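You operate a simulated robot arm through the tools that you are given. There is no shell and no other tool. Be economical: measure what you need, move in short steps, check, and stop when the job is done.

Carry out the task below with a simulated two-armed robot. There is one attempt and no reset: what you move stays moved.

Task
Take the water bottle and leave it on the bench top above the lids drawer. Then fetch the big beaker from the bench top above the tape drawer and stand it on the bench at the vial filler. Then open the reader lid. Do these in the order given. Set down upright: water bottle, big beaker.

The check looks at the end state, three seconds after you hand in, the way a careful person would. Anything else that was tipped, shoved, dropped, spilled or broken makes it a failure. Lids that push on must go on centred and level and be pressed home; caps that screw on are set level and turned clockwise until they are tight.

Robot
Two 7-joint arms with two-finger parallel grippers on one trunk, on a base that drives. Base frame: it is fixed to the floor where the robot stands at the start and does not move with it; the origin is under the middle of the robot, x ahead of it, y to its left, z up; the surface under the hand at the start is at about z = 755. Units: mm, rad, N and s.
The left shoulder is at the start at [81, 182, 1039], the right one opposite. With the tool pointing down near the work surface each hand reaches from about 320 to 760 mm from the robot's upright axis, wherever it stands, measured 20 degrees to its own side. Places, roughly: bench at the vial filler [800, 1100, 800]; bench top above the lids drawer [-3300, -2100, 800]; reader lid [-3200, -200, 900]. Payload 3.91 kg a hand.
The TCP of each hand is the grasp point between the finger pads, 30 mm short of the fingertips. In the tool frame z runs along the fingers and y along their closing line. Largest opening 110 mm; finger width 20, thickness 10; the body of the gripper, 48 by 112 mm, starts 55 mm behind the TCP.
Orientation is that of the tool frame in the base frame, as [roll, pitch, yaw] about the fixed x, y, z axes, in that order (R = Rz(yaw) Ry(pitch) Rx(roll)). With the fingers straight down and closing along the base's y, the tool's x points along the base's -x, its y along +y and its z along -z.

Tools
- The arms move only by the tool arm_command. It takes "left_steps", "right_steps" or both (then of equal length, played together; a hand with none holds still); each is a list of rows, each a list of 3 entries, a list of its own where there are three numbers: the turn, a rotation vector about the tool's x, y, z in rad, then the shift along the tool's x, y, z in cm, then the gripper command, from -1 (fully open) to 1 (shut), values between in proportion. In form: [[[ax, ay, az], [dx, dy, dz], grip], ...]. A call has 1 to 10 rows; each row shifts and turns the commanded pose from where the row before left it, along the tool's axes as they then stand. Each row takes 0.2 s and may step no farther than 50 mm and 0.15 rad from the row before; otherwise, or with a gripper value out of range, the whole call is refused. A pose out of reach is approached as far as the arm can. The call stops where the force on the tool passes 40 N (or 10 N more than at its start, if that is more) or the arm is blocked; 0.2 s more then pass. The fingers move at their own pace (about 72 mm/s each) and stop on an object; they squeeze with about 45 N. The grip force told is the motor's: it shows also when the fingers shut on nothing. Time passes only in rows, and 0.2 s behind the last, so rows that do not move let the fingers close. The reply holds the time, the measured pose of the TCP, the force on the tool along the base axes, the opening and the grip force, in the units named above and with some noise, with the torque about the TCP (base axes, N m) and any sound that the robot's microphone picked up.
- Cameras (640 x 400 px; columns grow to the right, rows downward): "scene" is now at [225.8, 7.6, 1209.4]; the picture's right is [0.09, -1.00, 0.00], its down [-0.70, -0.07, -0.71] and it looks along [0.70, 0.07, -0.71] (base axes); focal length 257 px, centre (320, 200). "left" rides on the left gripper at [72, -17, -103] in its tool frame; the picture's right is [0.23, 0.97, 0.00], its down [-0.76, 0.18, -0.62] and it looks along [-0.61, 0.14, 0.78] (tool axes); focal length 222 px, centre (320, 200). "right" rides on the right gripper at [72, 17, -103] in its tool frame; the picture's right is [-0.23, 0.97, 0.00], its down [-0.76, -0.18, -0.62] and it looks along [-0.61, -0.14, 0.78] (tool axes); focal length 222 px, centre (320, 200). There is no depth. A picture from a camera that has moved, and an enlarged one, comes with that camera's place and axes in the base frame and with its lens.
- capture(camera): a new picture of that camera. The clock stands still meanwhile.
- lift_body(by): slides the trunk up (or, below 0, down) by that many mm; the arms and the scene camera ride with it, the base frame stays. It gives what a move gives, with no picture.
- drive_base(legs): drives the robot by 1 to 6 legs, each [ahead, left, turn to the left] in mm, mm and rad, along the robot's own axes; the way and the turn of a leg run together, so that a leg with both is an arc; at most 1500 mm and 3.142 rad a leg. The arms and the cameras ride along, it lands a little off, and it stops where it bumps. It gives what a move gives.
- pan_tilt(pan, tilt): turns the head with the scene camera to pan (to the left, within 1.396 rad either way) and tilt (down, from -0.506 to 1.204), counted from straight ahead of the robot. It gives what a move gives.
- inspect(camera, box): a new picture of the part [left, top, right, bottom] of that camera's present view, enlarged. The clock stands still meanwhile.
- close_job(): hands the job in; it is judged then, once.

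Go step by step. Nothing tells you exact positions but the pictures and the camera data: compare them with the known pose of the tool, close in by small moves and look again before you grip or let go. The budget is 165 turns and 130 pictures, counting those below and the enlarged ones. Unless the task says otherwise, let go and move clear before handing in.

The tools are called after "Request:" as a command line: name --argument value ..., lists and objects as JSON in quotes. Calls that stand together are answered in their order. arm_command: Moves the arms, as the interface text tells. Its arguments: {"type":"object","properties":{"left_steps":{"type":"array"},"right_steps":{"type":"array"}},"required":[]} The other tools are called the same way: lift_body (by) slides the trunk up or down; drive_base (legs) drives the base; pan_tilt (pan, tilt) turns the head that bears the scene camera; capture (camera) takes a picture; inspect (camera, box) takes an enlarged picture of a part of a camera's view; close_job () hands the job in.

At the start:

```text
time_s: 0.0
left_tool_pos: [499.9, 222.0, 991.4]
left_tool_rot: [3.141, 0.001, 3.141]
left_ft_force: [-0.1, -0.3, 0.4]
left_moment: [-0.02, -0.03, -0.02]
left_opening: 109.9
left_grip_force: 0.0
right_tool_pos: [567.4, -194.2, 1005.8]
right_tool_rot: [-3.142, 0.001, -3.141]
right_ft_force: [0.3, 0.2, 0.7]
right_moment: [-0.02, 0.02, 0.01]
right_opening: 109.9
right_grip_force: 0.1
trunk travel left (down, up): [-300.0, 214.0]
robot x, y, heading: [-0.1, 5.7, 0.003]
head pan, tilt: [0.093, 0.785]
```

scene: 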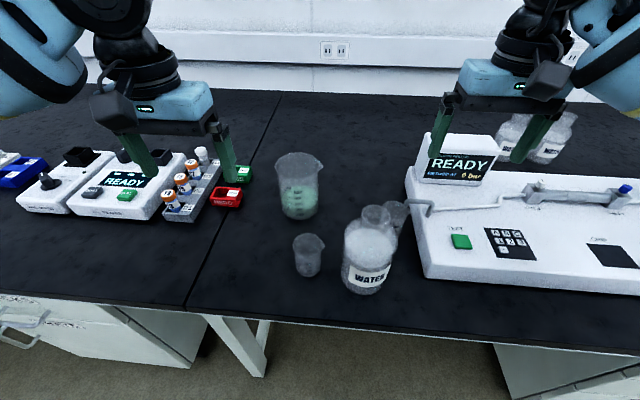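
right: 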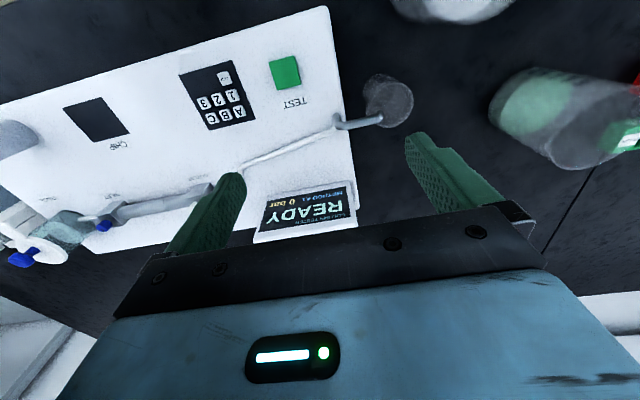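
left: 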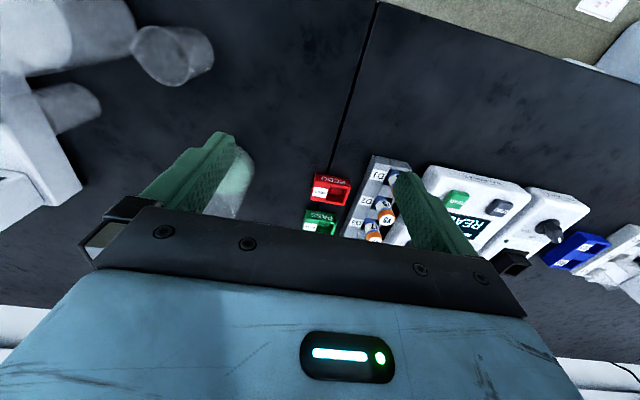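

I see a bottle labelled WATER in front of me, at about x 480, y -60, plus other bottles behind the right-hand instrument. I'll enlarge both areas to choose the right one.

Request:
inspect --camera "scene" --box '[270, 140, 430, 310]'

Request:
inspect --camera "scene" --box '[480, 80, 640, 180]'

```text
2.35 times, centred on (350, 225) of scene
camera zoom: at [225.8, 7.6, 1209.4], right [0.09, -1.0, 0.0], down [-0.7, -0.07, -0.71], along [0.7, 0.07, -0.71], focal length 606 px, centre (249, 141)
```

zoom: 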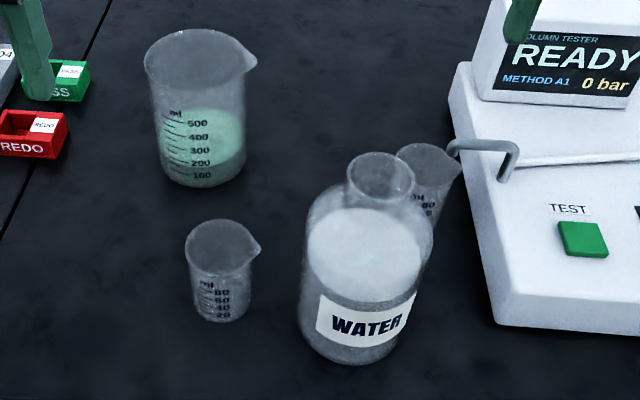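

```text
4.00 times, centred on (560, 130) of scene
camera zoom: at [225.8, 7.6, 1209.4], right [0.09, -1.0, 0.0], down [-0.7, -0.07, -0.71], along [0.7, 0.07, -0.71], focal length 1029 px, centre (-640, 480)
```

zoom: 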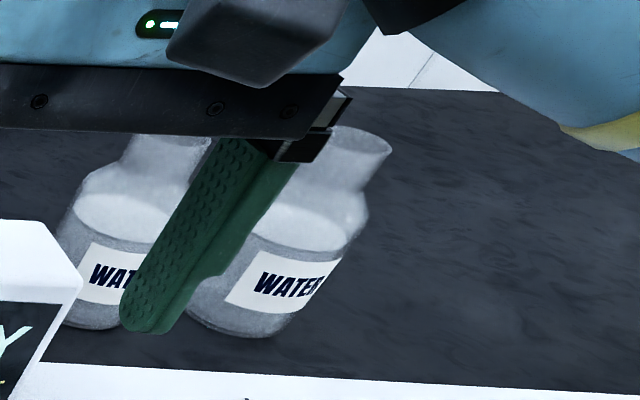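

The front bottle stands at about (480, -50) with its rim near z 934, and its neck is about 40 mm across. I'll bring the right hand above it and check with the cameras.

Request:
arm_command --right_steps '[[[0, 0, 0], [2.2, 3.6, -0.5], -1], [[0, 0, 0], [2.2, 3.6, -0.5], -1], [[0, 0, 0], [2.2, 3.6, 0], -1], [[0, 0, 0], [2.1, 3.6, 0], -1], [[0, 0, 0], [0, 0, 0], -1]]'

Request:
capture --camera "right"

Request:
capture --camera "scene"

```text
time_s: 1.2
left_tool_pos: [499.2, 221.7, 992.0]
left_tool_rot: [3.141, -0.001, 3.141]
left_ft_force: [1.0, 0.0, -0.5]
left_moment: [0.01, -0.03, 0.01]
left_opening: 110.0
left_grip_force: 0.0
right_tool_pos: [477.9, -48.0, 1014.4]
right_tool_rot: [3.141, 0.0, -3.141]
right_ft_force: [0.6, 0.4, 0.4]
right_moment: [-0.01, 0.02, 0.03]
right_opening: 109.6
right_grip_force: 0.1
trunk travel left (down, up): [-300.0, 214.0]
robot x, y, heading: [2.7, -1.3, 0.003]
head pan, tilt: [0.093, 0.785]
```

```text
124 pictures are left
camera right: at [405.1, -31.8, 1118.1], right [0.23, 0.97, 0.0], down [0.76, -0.18, 0.62], along [0.61, -0.14, -0.78], focal length 222 px, centre (320, 200)
```

right: 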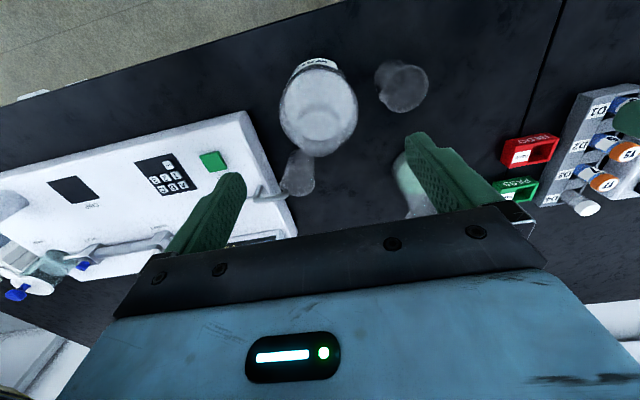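

```text
123 pictures are left
camera scene: at [225.9, 7.0, 1209.4], right [0.09, -1.0, 0.0], down [-0.7, -0.07, -0.71], along [0.7, 0.07, -0.71], focal length 257 px, centre (320, 200)
```

scene: 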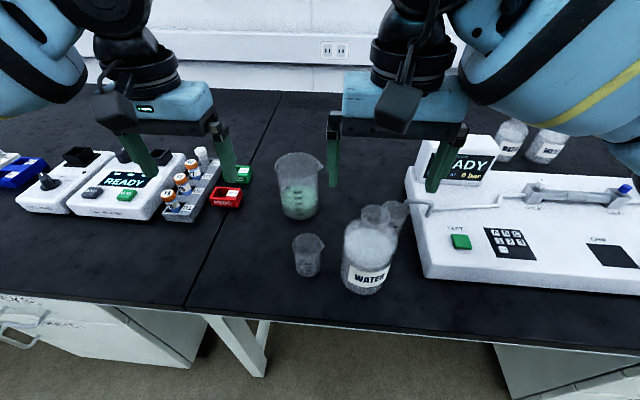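

Request:
inspect --camera "right" --box '[250, 40, 410, 140]'

Request:
inspect --camera "scene" --box '[280, 190, 440, 300]'

```text
4.00 times, centred on (330, 90) of right
camera zoom: at [405.1, -31.8, 1118.1], right [0.23, 0.97, 0.0], down [0.76, -0.18, 0.62], along [0.61, -0.14, -0.78], focal length 888 px, centre (280, 640)
```

zoom: 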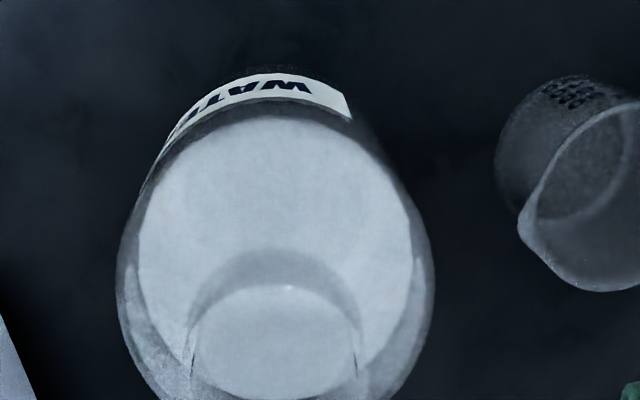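

```text
3.64 times, centred on (360, 245) of scene
camera zoom: at [225.9, 7.0, 1209.4], right [0.09, -1.0, 0.0], down [-0.7, -0.07, -0.71], along [0.7, 0.07, -0.71], focal length 936 px, centre (174, 36)
```

zoom: 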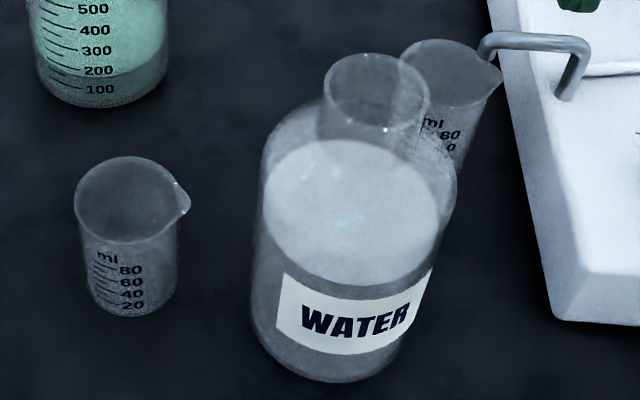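

The two views together put the neck at (470, -47) with the rim at z 938. I'll line up and go down along it with the fingers open.

Request:
arm_command --right_steps '[[[0, 0, 0], [0.8, 0.1, 2], -1], [[0, 0, 0], [0, 0, 3], -1], [[0, 0, 0], [0, 0, 3], -1], [[0, 0, 0], [0, 0, 0], -1]]'

Request:
capture --camera "right"

Request:
inspect --camera "scene" --box '[280, 170, 460, 300]'

```text
time_s: 2.2
left_tool_pos: [499.1, 221.1, 993.0]
left_tool_rot: [3.142, 0.0, -3.141]
left_ft_force: [0.4, -0.4, 0.2]
left_moment: [0.01, -0.02, -0.01]
left_opening: 109.8
left_grip_force: 0.1
right_tool_pos: [469.8, -47.1, 934.4]
right_tool_rot: [3.141, 0.0, 3.142]
right_ft_force: [0.6, 0.8, -0.2]
right_moment: [-0.01, -0.03, -0.02]
right_opening: 110.0
right_grip_force: 0.1
trunk travel left (down, up): [-300.0, 214.0]
robot x, y, heading: [-6.6, -0.1, -0.005]
head pan, tilt: [0.093, 0.785]
```

```text
120 pictures are left
camera right: at [397.9, -31.1, 1037.4], right [0.23, 0.97, 0.0], down [0.76, -0.18, 0.62], along [0.61, -0.14, -0.78], focal length 222 px, centre (320, 200)
```

right: 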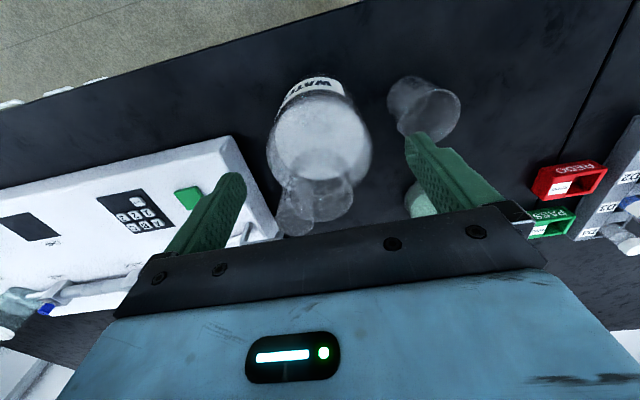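

```text
3.08 times, centred on (370, 235) of scene
camera zoom: at [225.7, 7.7, 1209.4], right [0.09, -1.0, 0.0], down [-0.7, -0.07, -0.71], along [0.7, 0.07, -0.71], focal length 792 px, centre (166, 92)
```

zoom: 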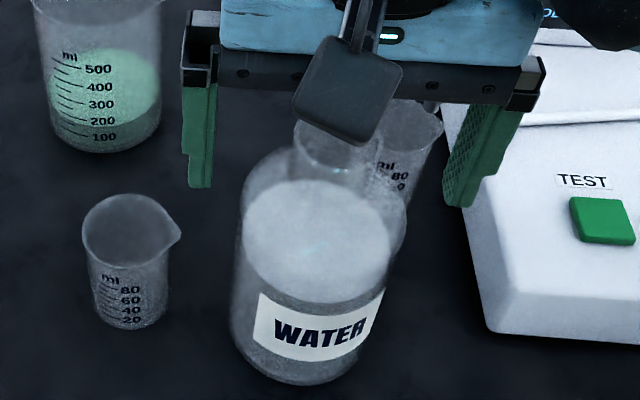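

Request:
inspect --camera "right" --box '[250, 130, 410, 240]'

```text
3.64 times, centred on (330, 185) of right
camera zoom: at [397.9, -31.1, 1037.4], right [0.23, 0.97, 0.0], down [0.76, -0.18, 0.62], along [0.61, -0.14, -0.78], focal length 808 px, centre (284, 254)
```

zoom: 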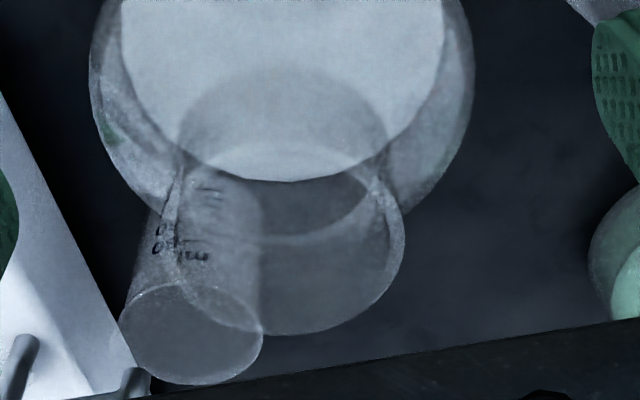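

The neck is centred between the fingers and runs from about z 915 to 940. I'll rise 9 mm so the tips clear the shoulder, then close.

Request:
arm_command --right_steps '[[[0, 0, 0], [0, 0, -0.9], -1], [[0, 0, 0], [0, 0, 0], -0.2], [[0, 0, 0], [0, 0, 0], 0.2], [[0, 0, 0], [0, 0, 0], 0.5], [[0, 0, 0], [0, 0, 0], 1], [[0, 0, 0], [0, 0, 0], 1], [[0, 0, 0], [0, 0, 0], 1]]'

Request:
inspect --camera "right" --box '[200, 80, 460, 240]'

Request:
inspect --camera "scene" --box '[280, 170, 460, 300]'

```text
time_s: 3.8
left_tool_pos: [498.7, 221.5, 993.1]
left_tool_rot: [3.14, 0.002, -3.141]
left_ft_force: [-0.3, -0.2, -0.9]
left_moment: [0.01, 0.0, 0.02]
left_opening: 110.0
left_grip_force: 0.1
right_tool_pos: [471.9, -49.2, 944.1]
right_tool_rot: [-3.141, 0.0, 3.141]
right_ft_force: [0.6, -2.6, 1.4]
right_moment: [-0.19, -0.08, -0.05]
right_opening: 40.9
right_grip_force: 44.5
trunk travel left (down, up): [-300.0, 214.0]
robot x, y, heading: [-0.3, 1.3, 0.002]
head pan, tilt: [0.093, 0.785]
```

```text
2.46 times, centred on (330, 160) of right
camera zoom: at [398.4, -31.8, 1047.3], right [0.23, 0.97, 0.0], down [0.76, -0.18, 0.62], along [0.61, -0.14, -0.78], focal length 547 px, centre (295, 298)
```

zoom: 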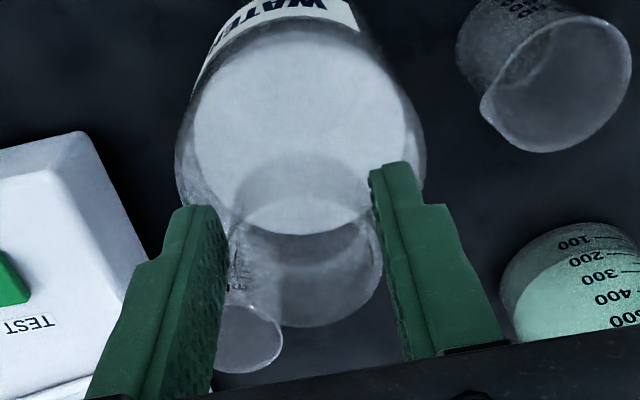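

```text
3.08 times, centred on (370, 235) of scene
camera zoom: at [225.8, 7.2, 1209.4], right [0.09, -1.0, 0.0], down [-0.7, -0.07, -0.71], along [0.7, 0.07, -0.71], focal length 792 px, centre (166, 92)
```

zoom: 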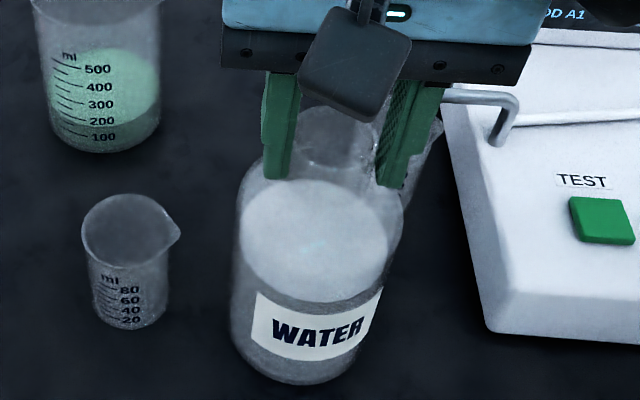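

The neck is held at a 41 mm opening with 44 N. Next I'll lift it straight up, slowly.

Request:
arm_command --right_steps '[[[0, 0, 0], [0, 0, -1], 1], [[0, 0, 0], [0, 0, -1.5], 1], [[0, 0, 0], [0, 0, -2], 1], [[0, 0, 0], [0, 0, -2], 1], [[0, 0, 0], [0, 0, -2], 1], [[0, 0, 0], [0, 0, -2], 1], [[0, 0, 0], [0, 0, -2], 1], [[0, 0, 0], [0, 0, 0], 1]]'

Request:
capture --camera "scene"

```text
time_s: 5.6
left_tool_pos: [499.9, 221.0, 991.6]
left_tool_rot: [-3.141, -0.002, -3.141]
left_ft_force: [0.1, -0.4, 0.3]
left_moment: [-0.03, 0.02, -0.02]
left_opening: 110.1
left_grip_force: 0.0
right_tool_pos: [473.2, -47.9, 1068.4]
right_tool_rot: [3.14, 0.001, -3.14]
right_ft_force: [0.9, 0.2, -7.4]
right_moment: [-0.01, 0.07, 0.04]
right_opening: 40.9
right_grip_force: 44.7
trunk travel left (down, up): [-300.0, 214.0]
robot x, y, heading: [3.2, -0.2, -0.003]
head pan, tilt: [0.093, 0.785]
```

```text
115 pictures are left
camera scene: at [226.5, 7.4, 1209.2], right [0.09, -1.0, 0.0], down [-0.7, -0.07, -0.71], along [0.7, 0.07, -0.71], focal length 257 px, centre (320, 200)
```

scene: 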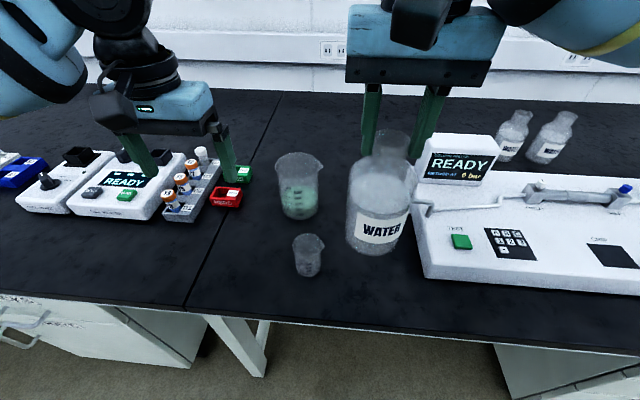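

The bottle is up, with its base near z 880, and it hangs steady. Before driving I'll look to both sides.

Request:
pan_tilt --pan 1.39 --tilt 0.3

Request:
capture --camera "scene"

Request:
pan_tilt --pan -1.39 --tilt 0.3

Request:
capture --camera "scene"

```text
time_s: 7.1
left_tool_pos: [499.3, 222.0, 991.7]
left_tool_rot: [-3.14, -0.001, -3.141]
left_ft_force: [0.5, -0.3, 0.0]
left_moment: [-0.01, 0.0, 0.0]
left_opening: 110.0
left_grip_force: 0.0
right_tool_pos: [473.7, -48.3, 1068.6]
right_tool_rot: [-3.141, 0.001, 3.141]
right_ft_force: [-0.1, -0.8, -8.0]
right_moment: [0.03, 0.06, -0.02]
right_opening: 41.0
right_grip_force: 44.9
trunk travel left (down, up): [-300.0, 214.0]
robot x, y, heading: [0.3, 2.2, -0.003]
head pan, tilt: [1.389, 0.3]
```

```text
114 pictures are left
camera scene: at [162.3, 91.8, 1252.5], right [0.98, -0.18, 0.0], down [-0.05, -0.29, -0.96], along [0.17, 0.94, -0.3], focal length 257 px, centre (320, 200)
```

scene: 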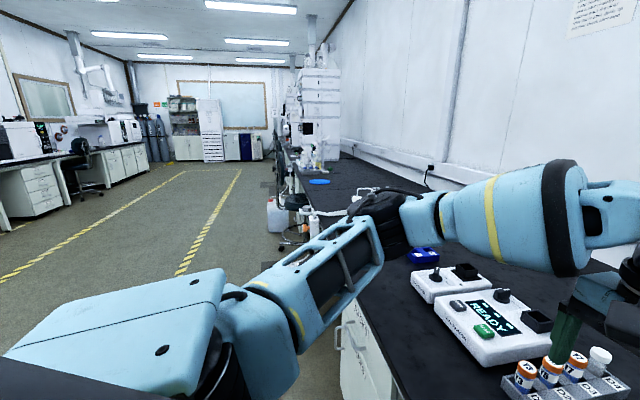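

```text
time_s: 9.5
left_tool_pos: [499.8, 220.6, 991.1]
left_tool_rot: [-3.141, -0.001, 3.14]
left_ft_force: [-0.1, 0.0, 0.5]
left_moment: [0.02, 0.02, 0.01]
left_opening: 109.9
left_grip_force: 0.0
right_tool_pos: [474.2, -48.6, 1068.1]
right_tool_rot: [3.14, 0.001, 3.141]
right_ft_force: [0.4, -0.1, -7.9]
right_moment: [0.02, 0.04, -0.01]
right_opening: 41.0
right_grip_force: 44.9
trunk travel left (down, up): [-300.0, 214.0]
robot x, y, heading: [-0.5, -1.1, 0.001]
head pan, tilt: [-1.389, 0.3]
```

```text
113 pictures are left
camera scene: at [162.3, -91.9, 1252.6], right [-0.98, -0.18, 0.0], down [-0.05, 0.29, -0.96], along [0.17, -0.94, -0.3], focal length 257 px, centre (320, 200)
```

scene: 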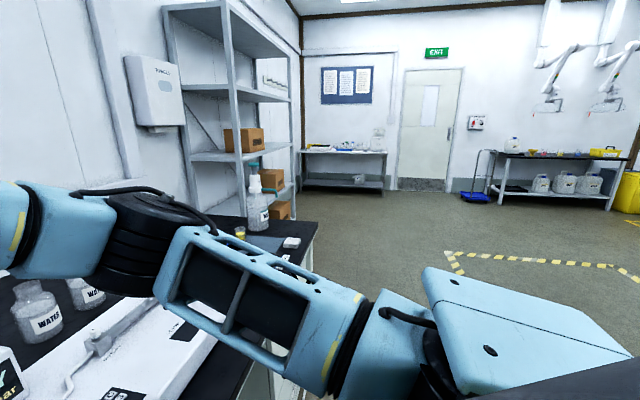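

The floor behind is an open aisle with another bench row on the far side. I'll back off, turn around gently, and look.

Request:
drive_base --legs '[[-700, 0, 0], [0, 0, -1.57]]'

Request:
pan_tilt --pan -0.9 --tilt 0.2

Request:
capture --camera "scene"

```text
time_s: 17.1
left_tool_pos: [-466.1, -501.7, 991.2]
left_tool_rot: [3.141, 0.001, 1.579]
left_ft_force: [-0.2, 1.0, 0.1]
left_moment: [0.03, -0.02, -0.03]
left_opening: 110.1
left_grip_force: 0.0
right_tool_pos: [-735.6, -476.6, 1069.0]
right_tool_rot: [3.141, 0.0, 1.579]
right_ft_force: [0.0, -0.6, -7.0]
right_moment: [0.08, 0.02, -0.01]
right_opening: 41.0
right_grip_force: 45.1
trunk travel left (down, up): [-300.0, 214.0]
robot x, y, heading: [-692.7, -2.3, -1.563]
head pan, tilt: [-1.389, 0.3]
```

```text
time_s: 18.1
left_tool_pos: [-467.0, -501.7, 990.8]
left_tool_rot: [-3.141, 0.0, 1.578]
left_ft_force: [0.7, 1.0, 0.2]
left_moment: [0.03, -0.03, 0.01]
left_opening: 110.0
left_grip_force: 0.2
right_tool_pos: [-737.2, -476.7, 1068.8]
right_tool_rot: [3.141, 0.0, 1.578]
right_ft_force: [0.0, -0.3, -6.9]
right_moment: [0.05, 0.0, 0.01]
right_opening: 40.9
right_grip_force: 44.8
trunk travel left (down, up): [-300.0, 214.0]
robot x, y, heading: [-690.3, -5.2, -1.564]
head pan, tilt: [-0.901, 0.201]
```

```text
112 pictures are left
camera scene: at [-763.8, -207.5, 1261.8], right [-0.63, 0.78, 0.0], down [0.16, 0.13, -0.98], along [-0.76, -0.61, -0.2], focal length 257 px, centre (320, 200)
```

scene: 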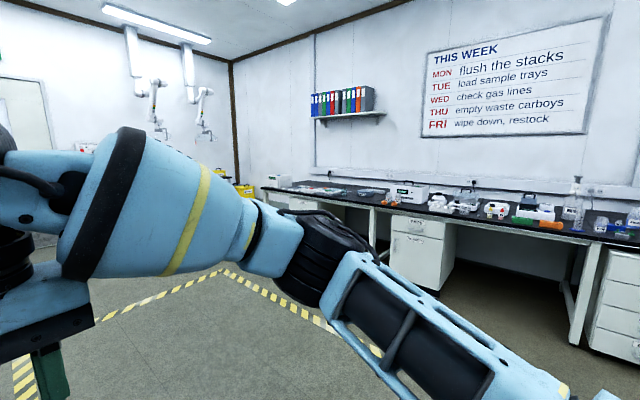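

The far bench is ahead to the right, with drawers beneath it. I'll turn to face it and drive closer.

Request:
drive_base --legs '[[0, 0, -1.575], [900, 1000, 0]]'

Request:
pan_tilt --pan 0.6 --tilt 0.25

Request:
capture --camera "scene"

Request:
pan_tilt --pan -0.4 --tilt 0.25

Request:
capture --camera "scene"

```text
time_s: 31.1
left_tool_pos: [-2102.1, -1242.4, 991.7]
left_tool_rot: [-3.14, 0.0, 0.006]
left_ft_force: [0.1, -0.7, -1.1]
left_moment: [-0.02, 0.02, 0.01]
left_opening: 110.1
left_grip_force: 0.1
right_tool_pos: [-2077.2, -973.0, 1068.0]
right_tool_rot: [3.141, 0.001, 0.008]
right_ft_force: [-0.8, 0.1, -7.1]
right_moment: [0.01, -0.07, 0.03]
right_opening: 41.0
right_grip_force: 45.2
trunk travel left (down, up): [-300.0, 214.0]
robot x, y, heading: [-1604.5, -1017.7, -3.137]
head pan, tilt: [-0.901, 0.201]
```

```text
time_s: 32.7
left_tool_pos: [-2101.4, -1242.8, 992.3]
left_tool_rot: [3.14, 0.0, 0.006]
left_ft_force: [0.1, -0.1, -0.6]
left_moment: [0.03, -0.02, -0.01]
left_opening: 110.0
left_grip_force: 0.0
right_tool_pos: [-2077.0, -972.4, 1068.1]
right_tool_rot: [-3.142, -0.001, 0.007]
right_ft_force: [-0.4, 0.0, -7.2]
right_moment: [-0.01, -0.04, 0.01]
right_opening: 40.8
right_grip_force: 45.1
trunk travel left (down, up): [-300.0, 214.0]
robot x, y, heading: [-1602.6, -1018.1, -3.14]
head pan, tilt: [0.6, 0.25]
```

```text
111 pictures are left
camera scene: at [-1826.4, -1071.8, 1257.3], right [-0.57, 0.82, 0.0], down [0.2, 0.14, -0.97], along [-0.8, -0.55, -0.25], focal length 257 px, centre (320, 200)
```

scene: 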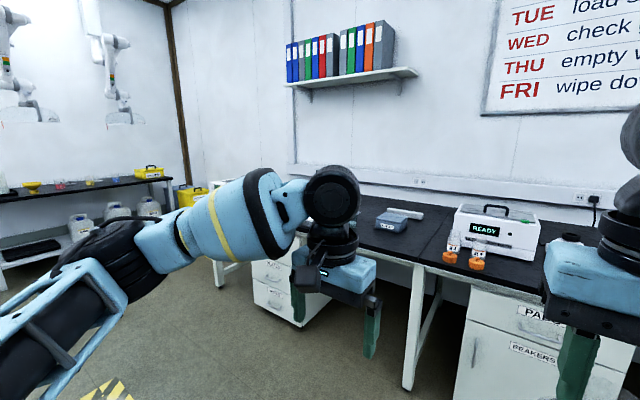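

```text
time_s: 33.9
left_tool_pos: [-2102.1, -1242.4, 991.4]
left_tool_rot: [3.141, 0.001, 0.008]
left_ft_force: [0.5, 0.6, 0.3]
left_moment: [-0.03, 0.01, 0.02]
left_opening: 110.1
left_grip_force: 0.1
right_tool_pos: [-2076.0, -972.7, 1068.5]
right_tool_rot: [3.14, 0.0, 0.008]
right_ft_force: [-0.8, 0.2, -7.3]
right_moment: [0.01, -0.07, -0.03]
right_opening: 41.0
right_grip_force: 45.0
trunk travel left (down, up): [-300.0, 214.0]
robot x, y, heading: [-1602.3, -1018.9, -3.133]
head pan, tilt: [-0.4, 0.25]
```

```text
110 pictures are left
camera scene: at [-1836.1, -982.9, 1257.3], right [0.38, 0.92, 0.0], down [0.23, -0.09, -0.97], along [-0.9, 0.37, -0.25], focal length 257 px, centre (320, 200)
```

scene: 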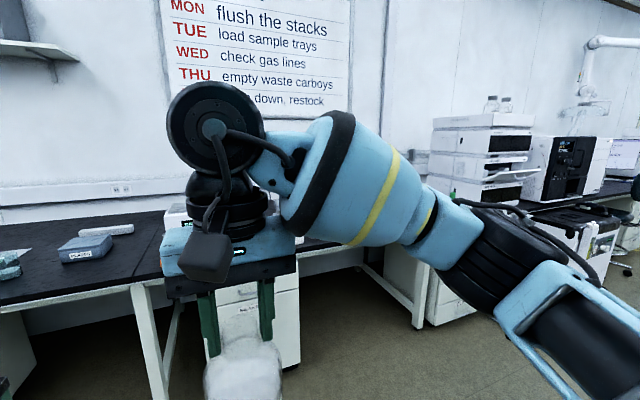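

A drawer pair marked PA.../BEAKERS stands near y -1550 and another pair is further left. I'll drive left towards y -2000 and read the labels.

Request:
drive_base --legs '[[0, 950, 0]]'

Request:
pan_tilt --pan 0.15 --tilt 0.45

Request:
capture --camera "scene"

```text
time_s: 42.6
left_tool_pos: [-2105.4, -2185.8, 991.5]
left_tool_rot: [3.141, 0.0, -0.008]
left_ft_force: [0.2, -0.1, -0.3]
left_moment: [0.0, 0.01, -0.02]
left_opening: 109.9
left_grip_force: 0.1
right_tool_pos: [-2077.3, -1916.9, 1069.1]
right_tool_rot: [-3.141, 0.001, -0.009]
right_ft_force: [-0.6, -0.3, -7.5]
right_moment: [0.01, -0.06, 0.01]
right_opening: 40.9
right_grip_force: 44.9
trunk travel left (down, up): [-300.0, 214.0]
robot x, y, heading: [-1607.5, -1969.8, 3.134]
head pan, tilt: [-0.4, 0.25]
```

```text
time_s: 43.6
left_tool_pos: [-2104.2, -2186.0, 991.7]
left_tool_rot: [-3.141, 0.0, -0.008]
left_ft_force: [0.0, -0.3, 0.0]
left_moment: [0.02, -0.03, -0.03]
left_opening: 109.9
left_grip_force: 0.0
right_tool_pos: [-2076.4, -1917.2, 1068.6]
right_tool_rot: [-3.141, 0.001, -0.009]
right_ft_force: [0.2, -1.0, -7.7]
right_moment: [0.04, -0.07, -0.01]
right_opening: 41.0
right_grip_force: 45.0
trunk travel left (down, up): [-300.0, 214.0]
robot x, y, heading: [-1603.3, -1971.8, 3.137]
head pan, tilt: [0.15, 0.45]
```

```text
109 pictures are left
camera scene: at [-1841.3, -1981.2, 1238.6], right [-0.14, 0.99, 0.0], down [0.43, 0.06, -0.9], along [-0.89, -0.13, -0.44], focal length 257 px, centre (320, 200)
```

scene: 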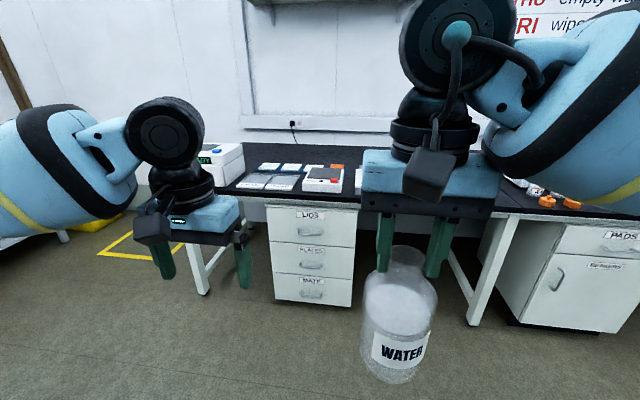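

Request:
inspect --camera "scene" --box '[220, 130, 380, 310]'

```text
2.22 times, centred on (300, 220) of scene
camera zoom: at [-1841.3, -1981.2, 1238.6], right [-0.14, 0.99, 0.0], down [0.43, 0.06, -0.9], along [-0.89, -0.13, -0.44], focal length 572 px, centre (364, 156)
```

zoom: 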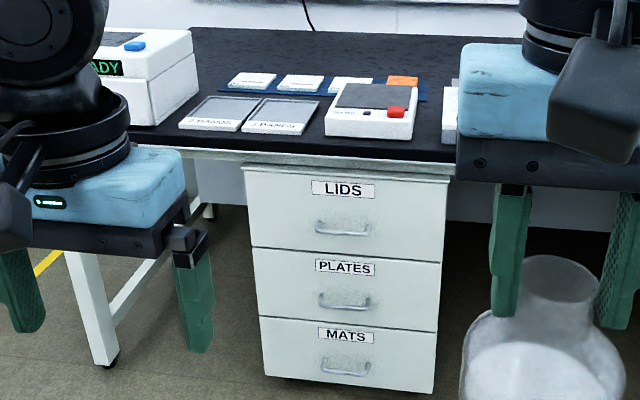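

The LIDS drawer spans about y -2350 to -1965, and the bench front edge is near x -2790. I'll raise the trunk and move closer to see the free space on top.

Request:
lift_body --by 150

Request:
drive_base --legs '[[500, 150, 0]]'

Request:
pan_tilt --pan 0.1 --tilt 0.75

Request:
capture --camera "scene"

```text
time_s: 45.4
left_tool_pos: [-2106.1, -2187.5, 1141.1]
left_tool_rot: [-3.141, -0.001, -0.008]
left_ft_force: [0.5, 0.6, 0.8]
left_moment: [-0.01, 0.0, 0.0]
left_opening: 110.0
left_grip_force: 0.1
right_tool_pos: [-2078.5, -1917.2, 1217.8]
right_tool_rot: [3.141, 0.0, -0.01]
right_ft_force: [-0.6, 1.0, -7.2]
right_moment: [0.03, -0.08, 0.01]
right_opening: 40.9
right_grip_force: 44.8
trunk travel left (down, up): [-450.0, 64.0]
robot x, y, heading: [-1605.0, -1970.2, 3.133]
head pan, tilt: [0.15, 0.45]
```

```text
time_s: 48.4
left_tool_pos: [-2604.2, -2340.0, 1140.2]
left_tool_rot: [-3.14, 0.001, 0.004]
left_ft_force: [0.3, 0.1, -0.3]
left_moment: [-0.01, 0.0, 0.0]
left_opening: 109.9
left_grip_force: 0.0
right_tool_pos: [-2578.7, -2070.3, 1218.1]
right_tool_rot: [-3.141, 0.001, 0.003]
right_ft_force: [0.0, -0.4, -6.7]
right_moment: [0.01, -0.09, 0.01]
right_opening: 40.6
right_grip_force: 45.3
trunk travel left (down, up): [-450.0, 64.0]
robot x, y, heading: [-2107.5, -2114.4, -3.137]
head pan, tilt: [0.15, 0.45]
```

```text
time_s: 49.2
left_tool_pos: [-2604.9, -2339.0, 1141.6]
left_tool_rot: [-3.141, 0.002, 0.003]
left_ft_force: [0.3, 0.7, -0.6]
left_moment: [0.02, -0.03, 0.0]
left_opening: 110.0
left_grip_force: 0.1
right_tool_pos: [-2578.3, -2070.1, 1219.1]
right_tool_rot: [3.141, 0.0, 0.005]
right_ft_force: [0.6, -0.8, -6.8]
right_moment: [0.03, -0.07, -0.03]
right_opening: 41.1
right_grip_force: 44.9
trunk travel left (down, up): [-450.0, 64.0]
robot x, y, heading: [-2107.4, -2116.7, -3.138]
head pan, tilt: [0.099, 0.75]
```

```text
107 pictures are left
camera scene: at [-2273.2, -2125.3, 1377.4], right [-0.1, 0.99, 0.0], down [0.68, 0.07, -0.73], along [-0.73, -0.08, -0.68], focal length 257 px, centre (320, 200)
```

scene: 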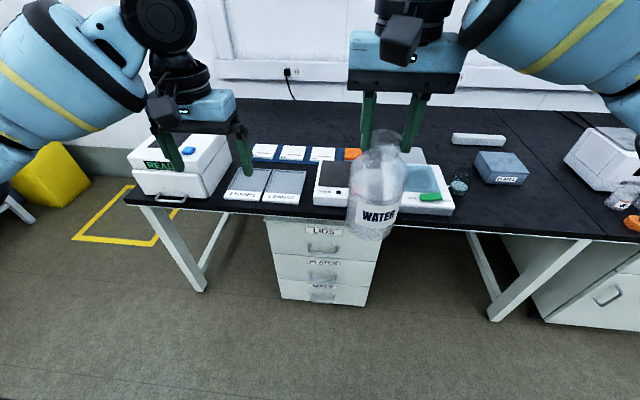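

The top above the lids drawer is crowded with plates, a small scale and a blue tray. I'll move the bottle out of my view to find a free spot.

Request:
arm_command --right_steps '[[[0, 0, 0], [0, -4, 0], 1], [[0, 0, 0], [0, -4, 0], 1], [[0, 0, 0], [0, -4, 0], 1], [[0, 0, 0], [0, -4, 0], 1], [[0, 0, 0], [0, -4, 0], 1], [[0, 0, 0], [0, 0, 0], 1]]'

Request:
capture --camera "scene"

Request:
capture --camera "left"

```text
time_s: 50.6
left_tool_pos: [-2605.7, -2340.0, 1141.6]
left_tool_rot: [3.141, 0.0, 0.004]
left_ft_force: [1.0, 0.1, 0.3]
left_moment: [0.03, 0.04, -0.02]
left_opening: 110.2
left_grip_force: 0.1
right_tool_pos: [-2578.9, -1870.8, 1219.7]
right_tool_rot: [-3.14, -0.001, 0.005]
right_ft_force: [-0.2, -1.3, -7.3]
right_moment: [0.01, -0.09, 0.01]
right_opening: 41.0
right_grip_force: 45.2
trunk travel left (down, up): [-450.0, 64.0]
robot x, y, heading: [-2103.5, -2116.6, -3.142]
head pan, tilt: [0.099, 0.75]
```

```text
106 pictures are left
camera scene: at [-2273.6, -2126.1, 1377.2], right [-0.1, 0.99, 0.0], down [0.68, 0.07, -0.73], along [-0.73, -0.08, -0.68], focal length 257 px, centre (320, 200)
```

scene: 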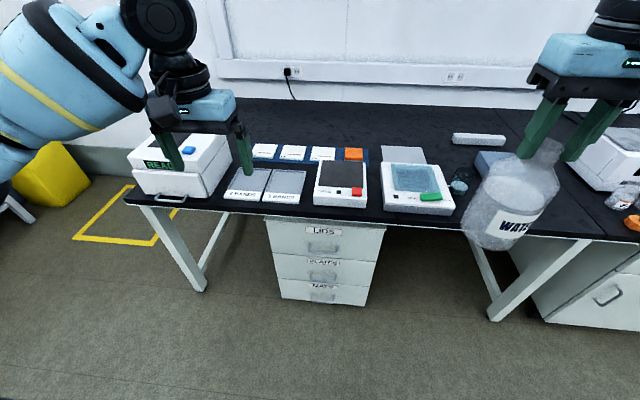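

```text
105 pictures are left
camera left: at [-2533.3, -2322.9, 1245.7], right [0.23, -0.97, 0.0], down [-0.76, -0.18, 0.62], along [-0.61, -0.14, -0.78], focal length 222 px, centre (320, 200)
```

left: 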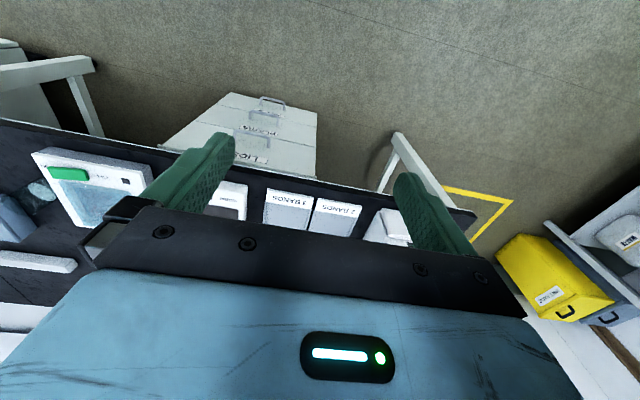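

Request:
inspect --camera "scene" --box '[210, 90, 470, 240]'

```text
2.46 times, centred on (340, 165) of scene
camera zoom: at [-2273.6, -2126.1, 1377.2], right [-0.1, 0.99, 0.0], down [0.68, 0.07, -0.73], along [-0.73, -0.08, -0.68], focal length 633 px, centre (271, 286)
```

zoom: 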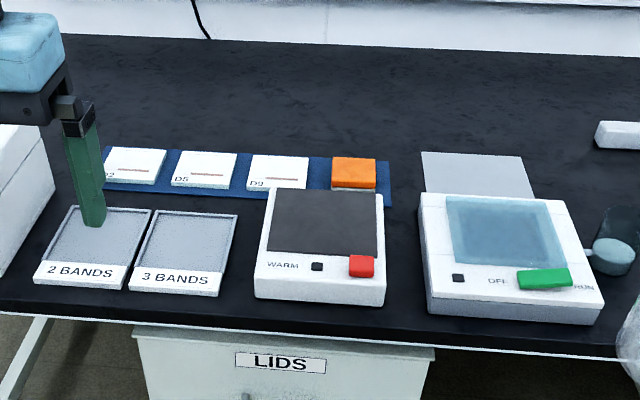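

The only spot wide enough over the lids drawer (y -2390 to -1960) is behind the blue tray, at about x -3380. That is deep, so I'll look down to see how near my base can get to the bench.

Request:
pan_tilt --pan 0.0 --tilt 1.2

Request:
capture --camera "scene"

```text
time_s: 51.5
left_tool_pos: [-2604.5, -2339.8, 1142.2]
left_tool_rot: [3.142, 0.0, 0.003]
left_ft_force: [0.2, 0.8, -0.1]
left_moment: [0.03, 0.01, 0.02]
left_opening: 109.8
left_grip_force: 0.1
right_tool_pos: [-2578.0, -1869.4, 1219.5]
right_tool_rot: [3.141, 0.0, 0.006]
right_ft_force: [-0.5, -0.2, -7.8]
right_moment: [-0.01, -0.05, 0.01]
right_opening: 40.9
right_grip_force: 45.0
trunk travel left (down, up): [-450.0, 64.0]
robot x, y, heading: [-2104.9, -2114.3, -3.138]
head pan, tilt: [0.0, 1.201]
```

```text
103 pictures are left
camera scene: at [-2246.8, -2116.8, 1345.6], right [0.0, 1.0, 0.0], down [0.93, 0.0, -0.36], along [-0.36, 0.0, -0.93], focal length 257 px, centre (320, 200)
```

scene: 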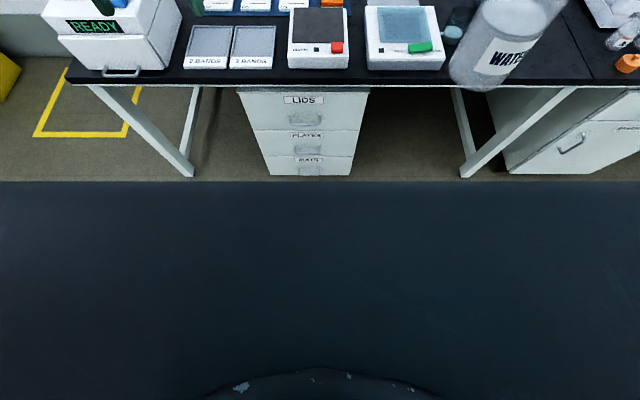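

Request:
lift_body --by -150

Request:
capture --camera "scene"

```text
time_s: 53.2
left_tool_pos: [-2603.3, -2339.4, 992.4]
left_tool_rot: [3.141, 0.0, 0.003]
left_ft_force: [0.6, -0.2, -0.2]
left_moment: [-0.03, -0.01, 0.01]
left_opening: 110.2
left_grip_force: 0.0
right_tool_pos: [-2579.8, -1870.3, 1068.9]
right_tool_rot: [3.142, 0.0, 0.004]
right_ft_force: [-0.2, 0.0, -7.6]
right_moment: [0.01, -0.06, 0.04]
right_opening: 40.7
right_grip_force: 44.9
trunk travel left (down, up): [-300.0, 214.0]
robot x, y, heading: [-2105.9, -2121.3, -3.137]
head pan, tilt: [0.0, 1.201]
```

```text
102 pictures are left
camera scene: at [-2307.5, -2117.0, 1180.5], right [0.0, 1.0, 0.0], down [0.93, 0.0, -0.36], along [-0.36, 0.0, -0.93], focal length 257 px, centre (320, 200)
```

scene: 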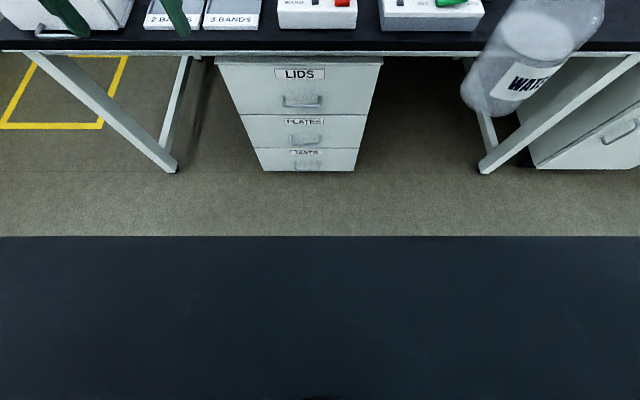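

The deep spot needs more reach than a straight-down grip gives. I'll set the bottle down on the free front area to the right, near (-2960, -1640), and take the neck again with a tilted hand for more reach. I'm driving there first.

Request:
drive_base --legs '[[0, -230, 0], [300, 0, 0]]'

Request:
pan_tilt --pan -0.3 --tilt 0.75

Request:
capture --camera "scene"

Request:
capture --camera "right"

```text
time_s: 57.5
left_tool_pos: [-2907.5, -2111.8, 991.3]
left_tool_rot: [3.14, 0.0, 0.006]
left_ft_force: [-0.4, 0.3, -0.8]
left_moment: [-0.01, 0.0, 0.02]
left_opening: 110.0
left_grip_force: 0.0
right_tool_pos: [-2883.2, -1642.0, 1068.0]
right_tool_rot: [3.142, -0.002, 0.008]
right_ft_force: [0.1, 0.2, -7.2]
right_moment: [-0.01, -0.08, 0.0]
right_opening: 41.0
right_grip_force: 45.2
trunk travel left (down, up): [-300.0, 214.0]
robot x, y, heading: [-2410.2, -1886.1, -3.129]
head pan, tilt: [0.0, 1.201]
```

```text
time_s: 58.5
left_tool_pos: [-2905.7, -2111.9, 992.2]
left_tool_rot: [3.14, 0.0, 0.009]
left_ft_force: [0.4, 0.4, 0.2]
left_moment: [0.0, 0.01, -0.01]
left_opening: 109.8
left_grip_force: 0.1
right_tool_pos: [-2883.6, -1642.1, 1068.6]
right_tool_rot: [-3.141, -0.001, 0.01]
right_ft_force: [-0.4, 0.8, -7.0]
right_moment: [0.04, -0.04, 0.0]
right_opening: 40.9
right_grip_force: 45.0
trunk travel left (down, up): [-300.0, 214.0]
robot x, y, heading: [-2409.1, -1886.6, -3.129]
head pan, tilt: [-0.3, 0.75]
```

```text
101 pictures are left
camera scene: at [-2633.8, -1863.6, 1212.1], right [0.29, 0.96, 0.0], down [0.65, -0.2, -0.73], along [-0.7, 0.21, -0.68], focal length 257 px, centre (320, 200)
```

scene: 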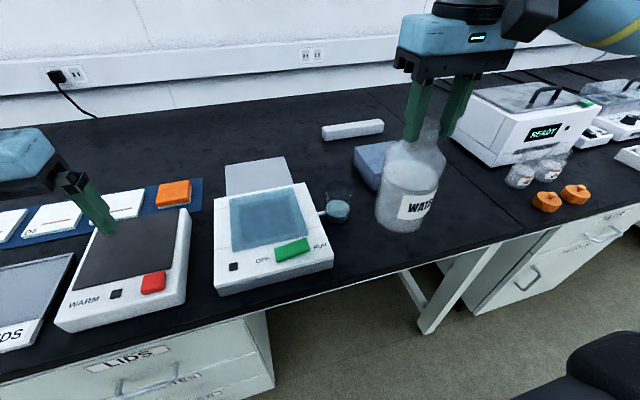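

```text
100 pictures are left
camera right: at [-2810.9, -1659.3, 1171.7], right [-0.22, -0.98, 0.0], down [-0.76, 0.17, 0.62], along [-0.61, 0.14, -0.78], focal length 222 px, centre (320, 200)
```

right: 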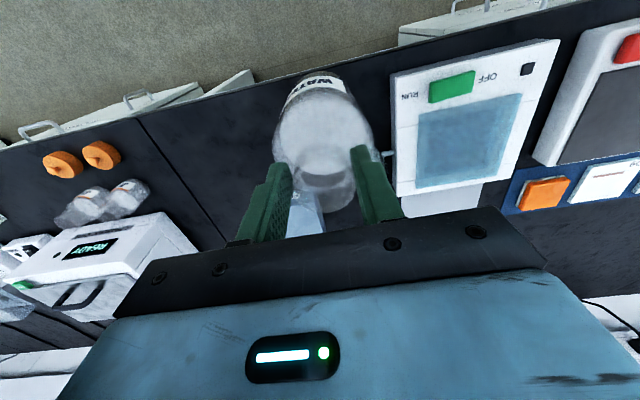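

The front area is clear around (-2955, -1635). I'll drive 70 mm closer and lower the bottle.

Request:
drive_base --legs '[[70, 0, 0]]'

Request:
arm_command --right_steps '[[[0, 0, 0], [0, 1, 2], 1], [[0, 0, 0], [0, 0, 2], 1], [[0, 0, 0], [0, 0, 2], 1], [[0, 0, 0], [0, 0, 2], 1], [[0, 0, 0], [0, 0, 2], 1], [[0, 0, 0], [0, 0, 1], 1], [[0, 0, 0], [0, 0, 0], 1]]'

Request:
capture --camera "scene"

```text
time_s: 59.5
left_tool_pos: [-2974.1, -2113.0, 992.3]
left_tool_rot: [3.141, 0.0, 0.01]
left_ft_force: [-0.3, -0.6, -0.1]
left_moment: [0.01, -0.02, -0.01]
left_opening: 110.2
left_grip_force: 0.0
right_tool_pos: [-2953.3, -1643.1, 1067.9]
right_tool_rot: [3.14, 0.0, 0.009]
right_ft_force: [0.3, -0.1, -7.8]
right_moment: [0.04, -0.11, 0.01]
right_opening: 41.0
right_grip_force: 45.2
trunk travel left (down, up): [-300.0, 214.0]
robot x, y, heading: [-2477.3, -1887.0, -3.135]
head pan, tilt: [-0.3, 0.75]
```

```text
time_s: 61.1
left_tool_pos: [-2974.1, -2112.0, 992.1]
left_tool_rot: [-3.14, -0.001, 0.008]
left_ft_force: [0.1, -1.0, -0.7]
left_moment: [-0.02, -0.03, 0.0]
left_opening: 110.1
left_grip_force: 0.0
right_tool_pos: [-2952.2, -1652.7, 957.6]
right_tool_rot: [-3.141, -0.002, 0.01]
right_ft_force: [-1.2, -0.1, -8.0]
right_moment: [-0.02, -0.1, -0.02]
right_opening: 40.9
right_grip_force: 44.9
trunk travel left (down, up): [-300.0, 214.0]
robot x, y, heading: [-2478.0, -1884.9, -3.131]
head pan, tilt: [-0.3, 0.75]
```

```text
99 pictures are left
camera scene: at [-2701.7, -1864.1, 1212.2], right [0.29, 0.96, 0.0], down [0.65, -0.2, -0.73], along [-0.7, 0.21, -0.68], focal length 257 px, centre (320, 200)
```

scene: 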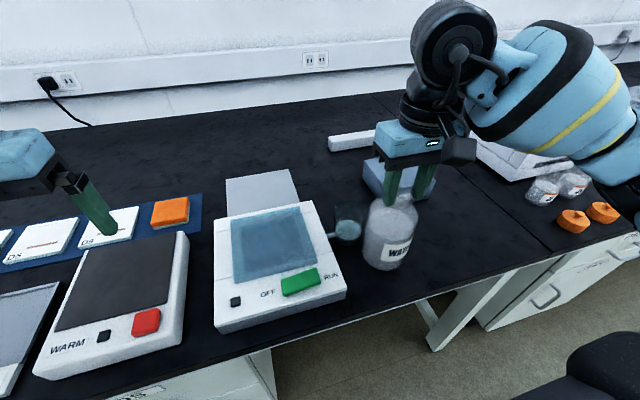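

The bottle is about 13 mm above the bench. I'll shift 15 mm away from the small beaker and lower until it touches.

Request:
arm_command --right_steps '[[[0, 0, 0], [0, -1.5, 0], 1], [[0, 0, 0], [0, 0, 0.6], 1], [[0, 0, 0], [0, 0, 0.3], 1], [[0, 0, 0], [0, 0, 0.2], 1], [[0, 0, 0], [0, 0, 0.2], 1], [[0, 0, 0], [0, 0, 0], 1]]'

Request:
inspect --camera "scene" --box '[310, 130, 470, 290]'

```text
time_s: 62.5
left_tool_pos: [-2973.7, -2112.5, 991.2]
left_tool_rot: [-3.142, 0.001, 0.009]
left_ft_force: [-0.3, -0.2, 0.5]
left_moment: [-0.05, 0.02, 0.0]
left_opening: 109.9
left_grip_force: 0.0
right_tool_pos: [-2951.2, -1638.2, 944.2]
right_tool_rot: [-3.142, 0.0, 0.009]
right_ft_force: [-0.9, 0.4, -6.6]
right_moment: [0.06, -0.11, -0.01]
right_opening: 40.8
right_grip_force: 45.6
trunk travel left (down, up): [-300.0, 214.0]
robot x, y, heading: [-2476.6, -1885.9, -3.134]
head pan, tilt: [-0.3, 0.75]
```

```text
2.50 times, centred on (390, 210) of scene
camera zoom: at [-2701.7, -1864.1, 1212.2], right [0.29, 0.96, 0.0], down [0.65, -0.2, -0.73], along [-0.7, 0.21, -0.68], focal length 643 px, centre (145, 175)
```

zoom: 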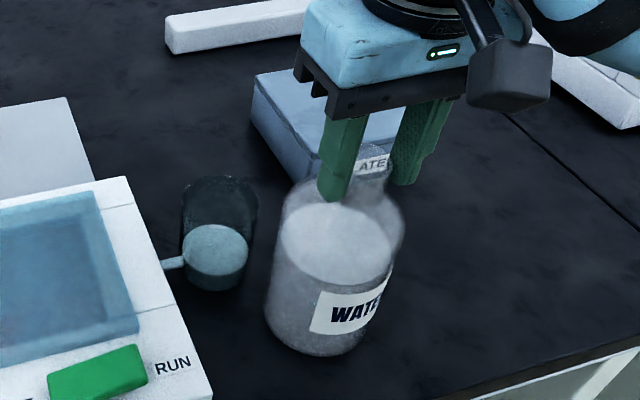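

Request:
arm_command --right_steps '[[[0, 0, 0], [0, 0, 0.1], 1], [[0, 0, 0], [0, 0, 0.1], 1], [[0, 0, 0], [0, 0, 0], 1]]'

```text
time_s: 63.3
left_tool_pos: [-2972.7, -2113.5, 991.3]
left_tool_rot: [-3.14, 0.0, 0.008]
left_ft_force: [0.7, -0.7, -0.4]
left_moment: [0.01, 0.0, 0.01]
left_opening: 110.0
left_grip_force: 0.0
right_tool_pos: [-2950.7, -1637.8, 944.1]
right_tool_rot: [3.141, 0.002, 0.007]
right_ft_force: [-2.0, 1.5, 6.9]
right_moment: [0.14, -0.18, 0.03]
right_opening: 40.8
right_grip_force: 45.0
trunk travel left (down, up): [-300.0, 214.0]
robot x, y, heading: [-2474.9, -1887.3, -3.136]
head pan, tilt: [-0.3, 0.75]
```

The bottle is resting on the bench at TCP z 944. I'll release, rise and tilt the hand so the fingers lean forward by 0.75 rad.

Request:
arm_command --right_steps '[[[0, 0, 0], [0, 0, 0], 0.2], [[0, 0, 0], [0, 0, 0], -1], [[0, 0, 0], [0, 0, 0], -1], [[0, 0, 0], [0, 0, -3], -1], [[0, 0, 0], [0, 0, -4], -1], [[0, 0, 0], [0, 0, -3], -1], [[0, -0.15, 0], [0, 0, 0], -1], [[0, -0.15, 0], [0, 0, 0], -1], [[0, -0.15, 0], [0, 0, 0], -1], [[0, -0.15, 0], [0, 0, 0], -1]]'

Request:
arm_command --right_steps '[[[0, -0.15, 0], [0, 0, 0], -1], [[0, 0, 0], [0, 0, 0], -1], [[0, 0, 0], [0, 0, 0], -1]]'

Request:
capture --camera "scene"

Request:
capture --camera "right"

```text
time_s: 65.5
left_tool_pos: [-2973.2, -2112.6, 990.8]
left_tool_rot: [-3.141, 0.0, 0.008]
left_ft_force: [-0.4, -0.1, 0.0]
left_moment: [0.01, 0.0, -0.01]
left_opening: 110.0
left_grip_force: 0.1
right_tool_pos: [-2953.2, -1637.9, 1045.1]
right_tool_rot: [3.141, 0.601, 0.007]
right_ft_force: [-0.7, 0.1, 0.0]
right_moment: [0.0, 0.02, -0.01]
right_opening: 110.0
right_grip_force: 0.1
trunk travel left (down, up): [-300.0, 214.0]
robot x, y, heading: [-2474.7, -1887.1, -3.135]
head pan, tilt: [-0.3, 0.75]
```

```text
time_s: 66.3
left_tool_pos: [-2973.6, -2113.3, 992.1]
left_tool_rot: [3.14, 0.001, 0.011]
left_ft_force: [1.9, -0.4, 0.0]
left_moment: [0.01, 0.0, -0.02]
left_opening: 109.9
left_grip_force: 0.0
right_tool_pos: [-2951.5, -1638.2, 1043.6]
right_tool_rot: [-3.141, 0.75, 0.009]
right_ft_force: [-0.6, -0.8, 0.3]
right_moment: [0.03, 0.0, -0.01]
right_opening: 109.8
right_grip_force: 0.1
trunk travel left (down, up): [-300.0, 214.0]
robot x, y, heading: [-2475.6, -1889.9, -3.135]
head pan, tilt: [-0.3, 0.75]
```

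```text
97 pictures are left
camera scene: at [-2701.2, -1864.2, 1212.3], right [0.29, 0.96, 0.0], down [0.65, -0.2, -0.73], along [-0.7, 0.21, -0.68], focal length 257 px, centre (320, 200)
```

scene: 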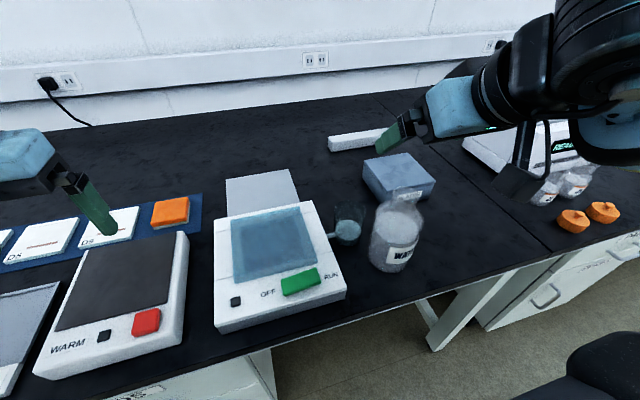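

```text
96 pictures are left
camera right: at [-2827.8, -1654.5, 1070.2], right [-0.16, -0.98, 0.15], down [-0.13, 0.18, 0.98], along [-0.98, 0.13, -0.16], focal length 222 px, centre (320, 200)
```

right: 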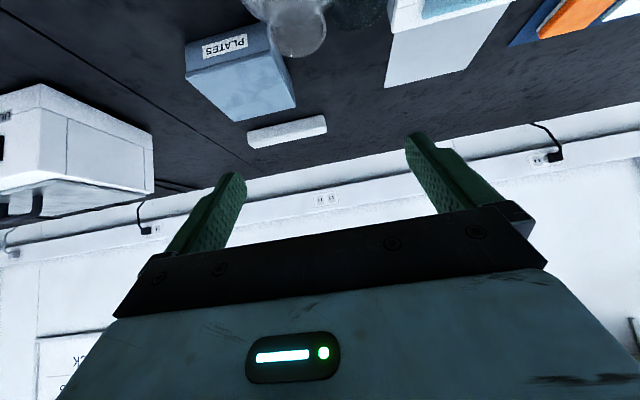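

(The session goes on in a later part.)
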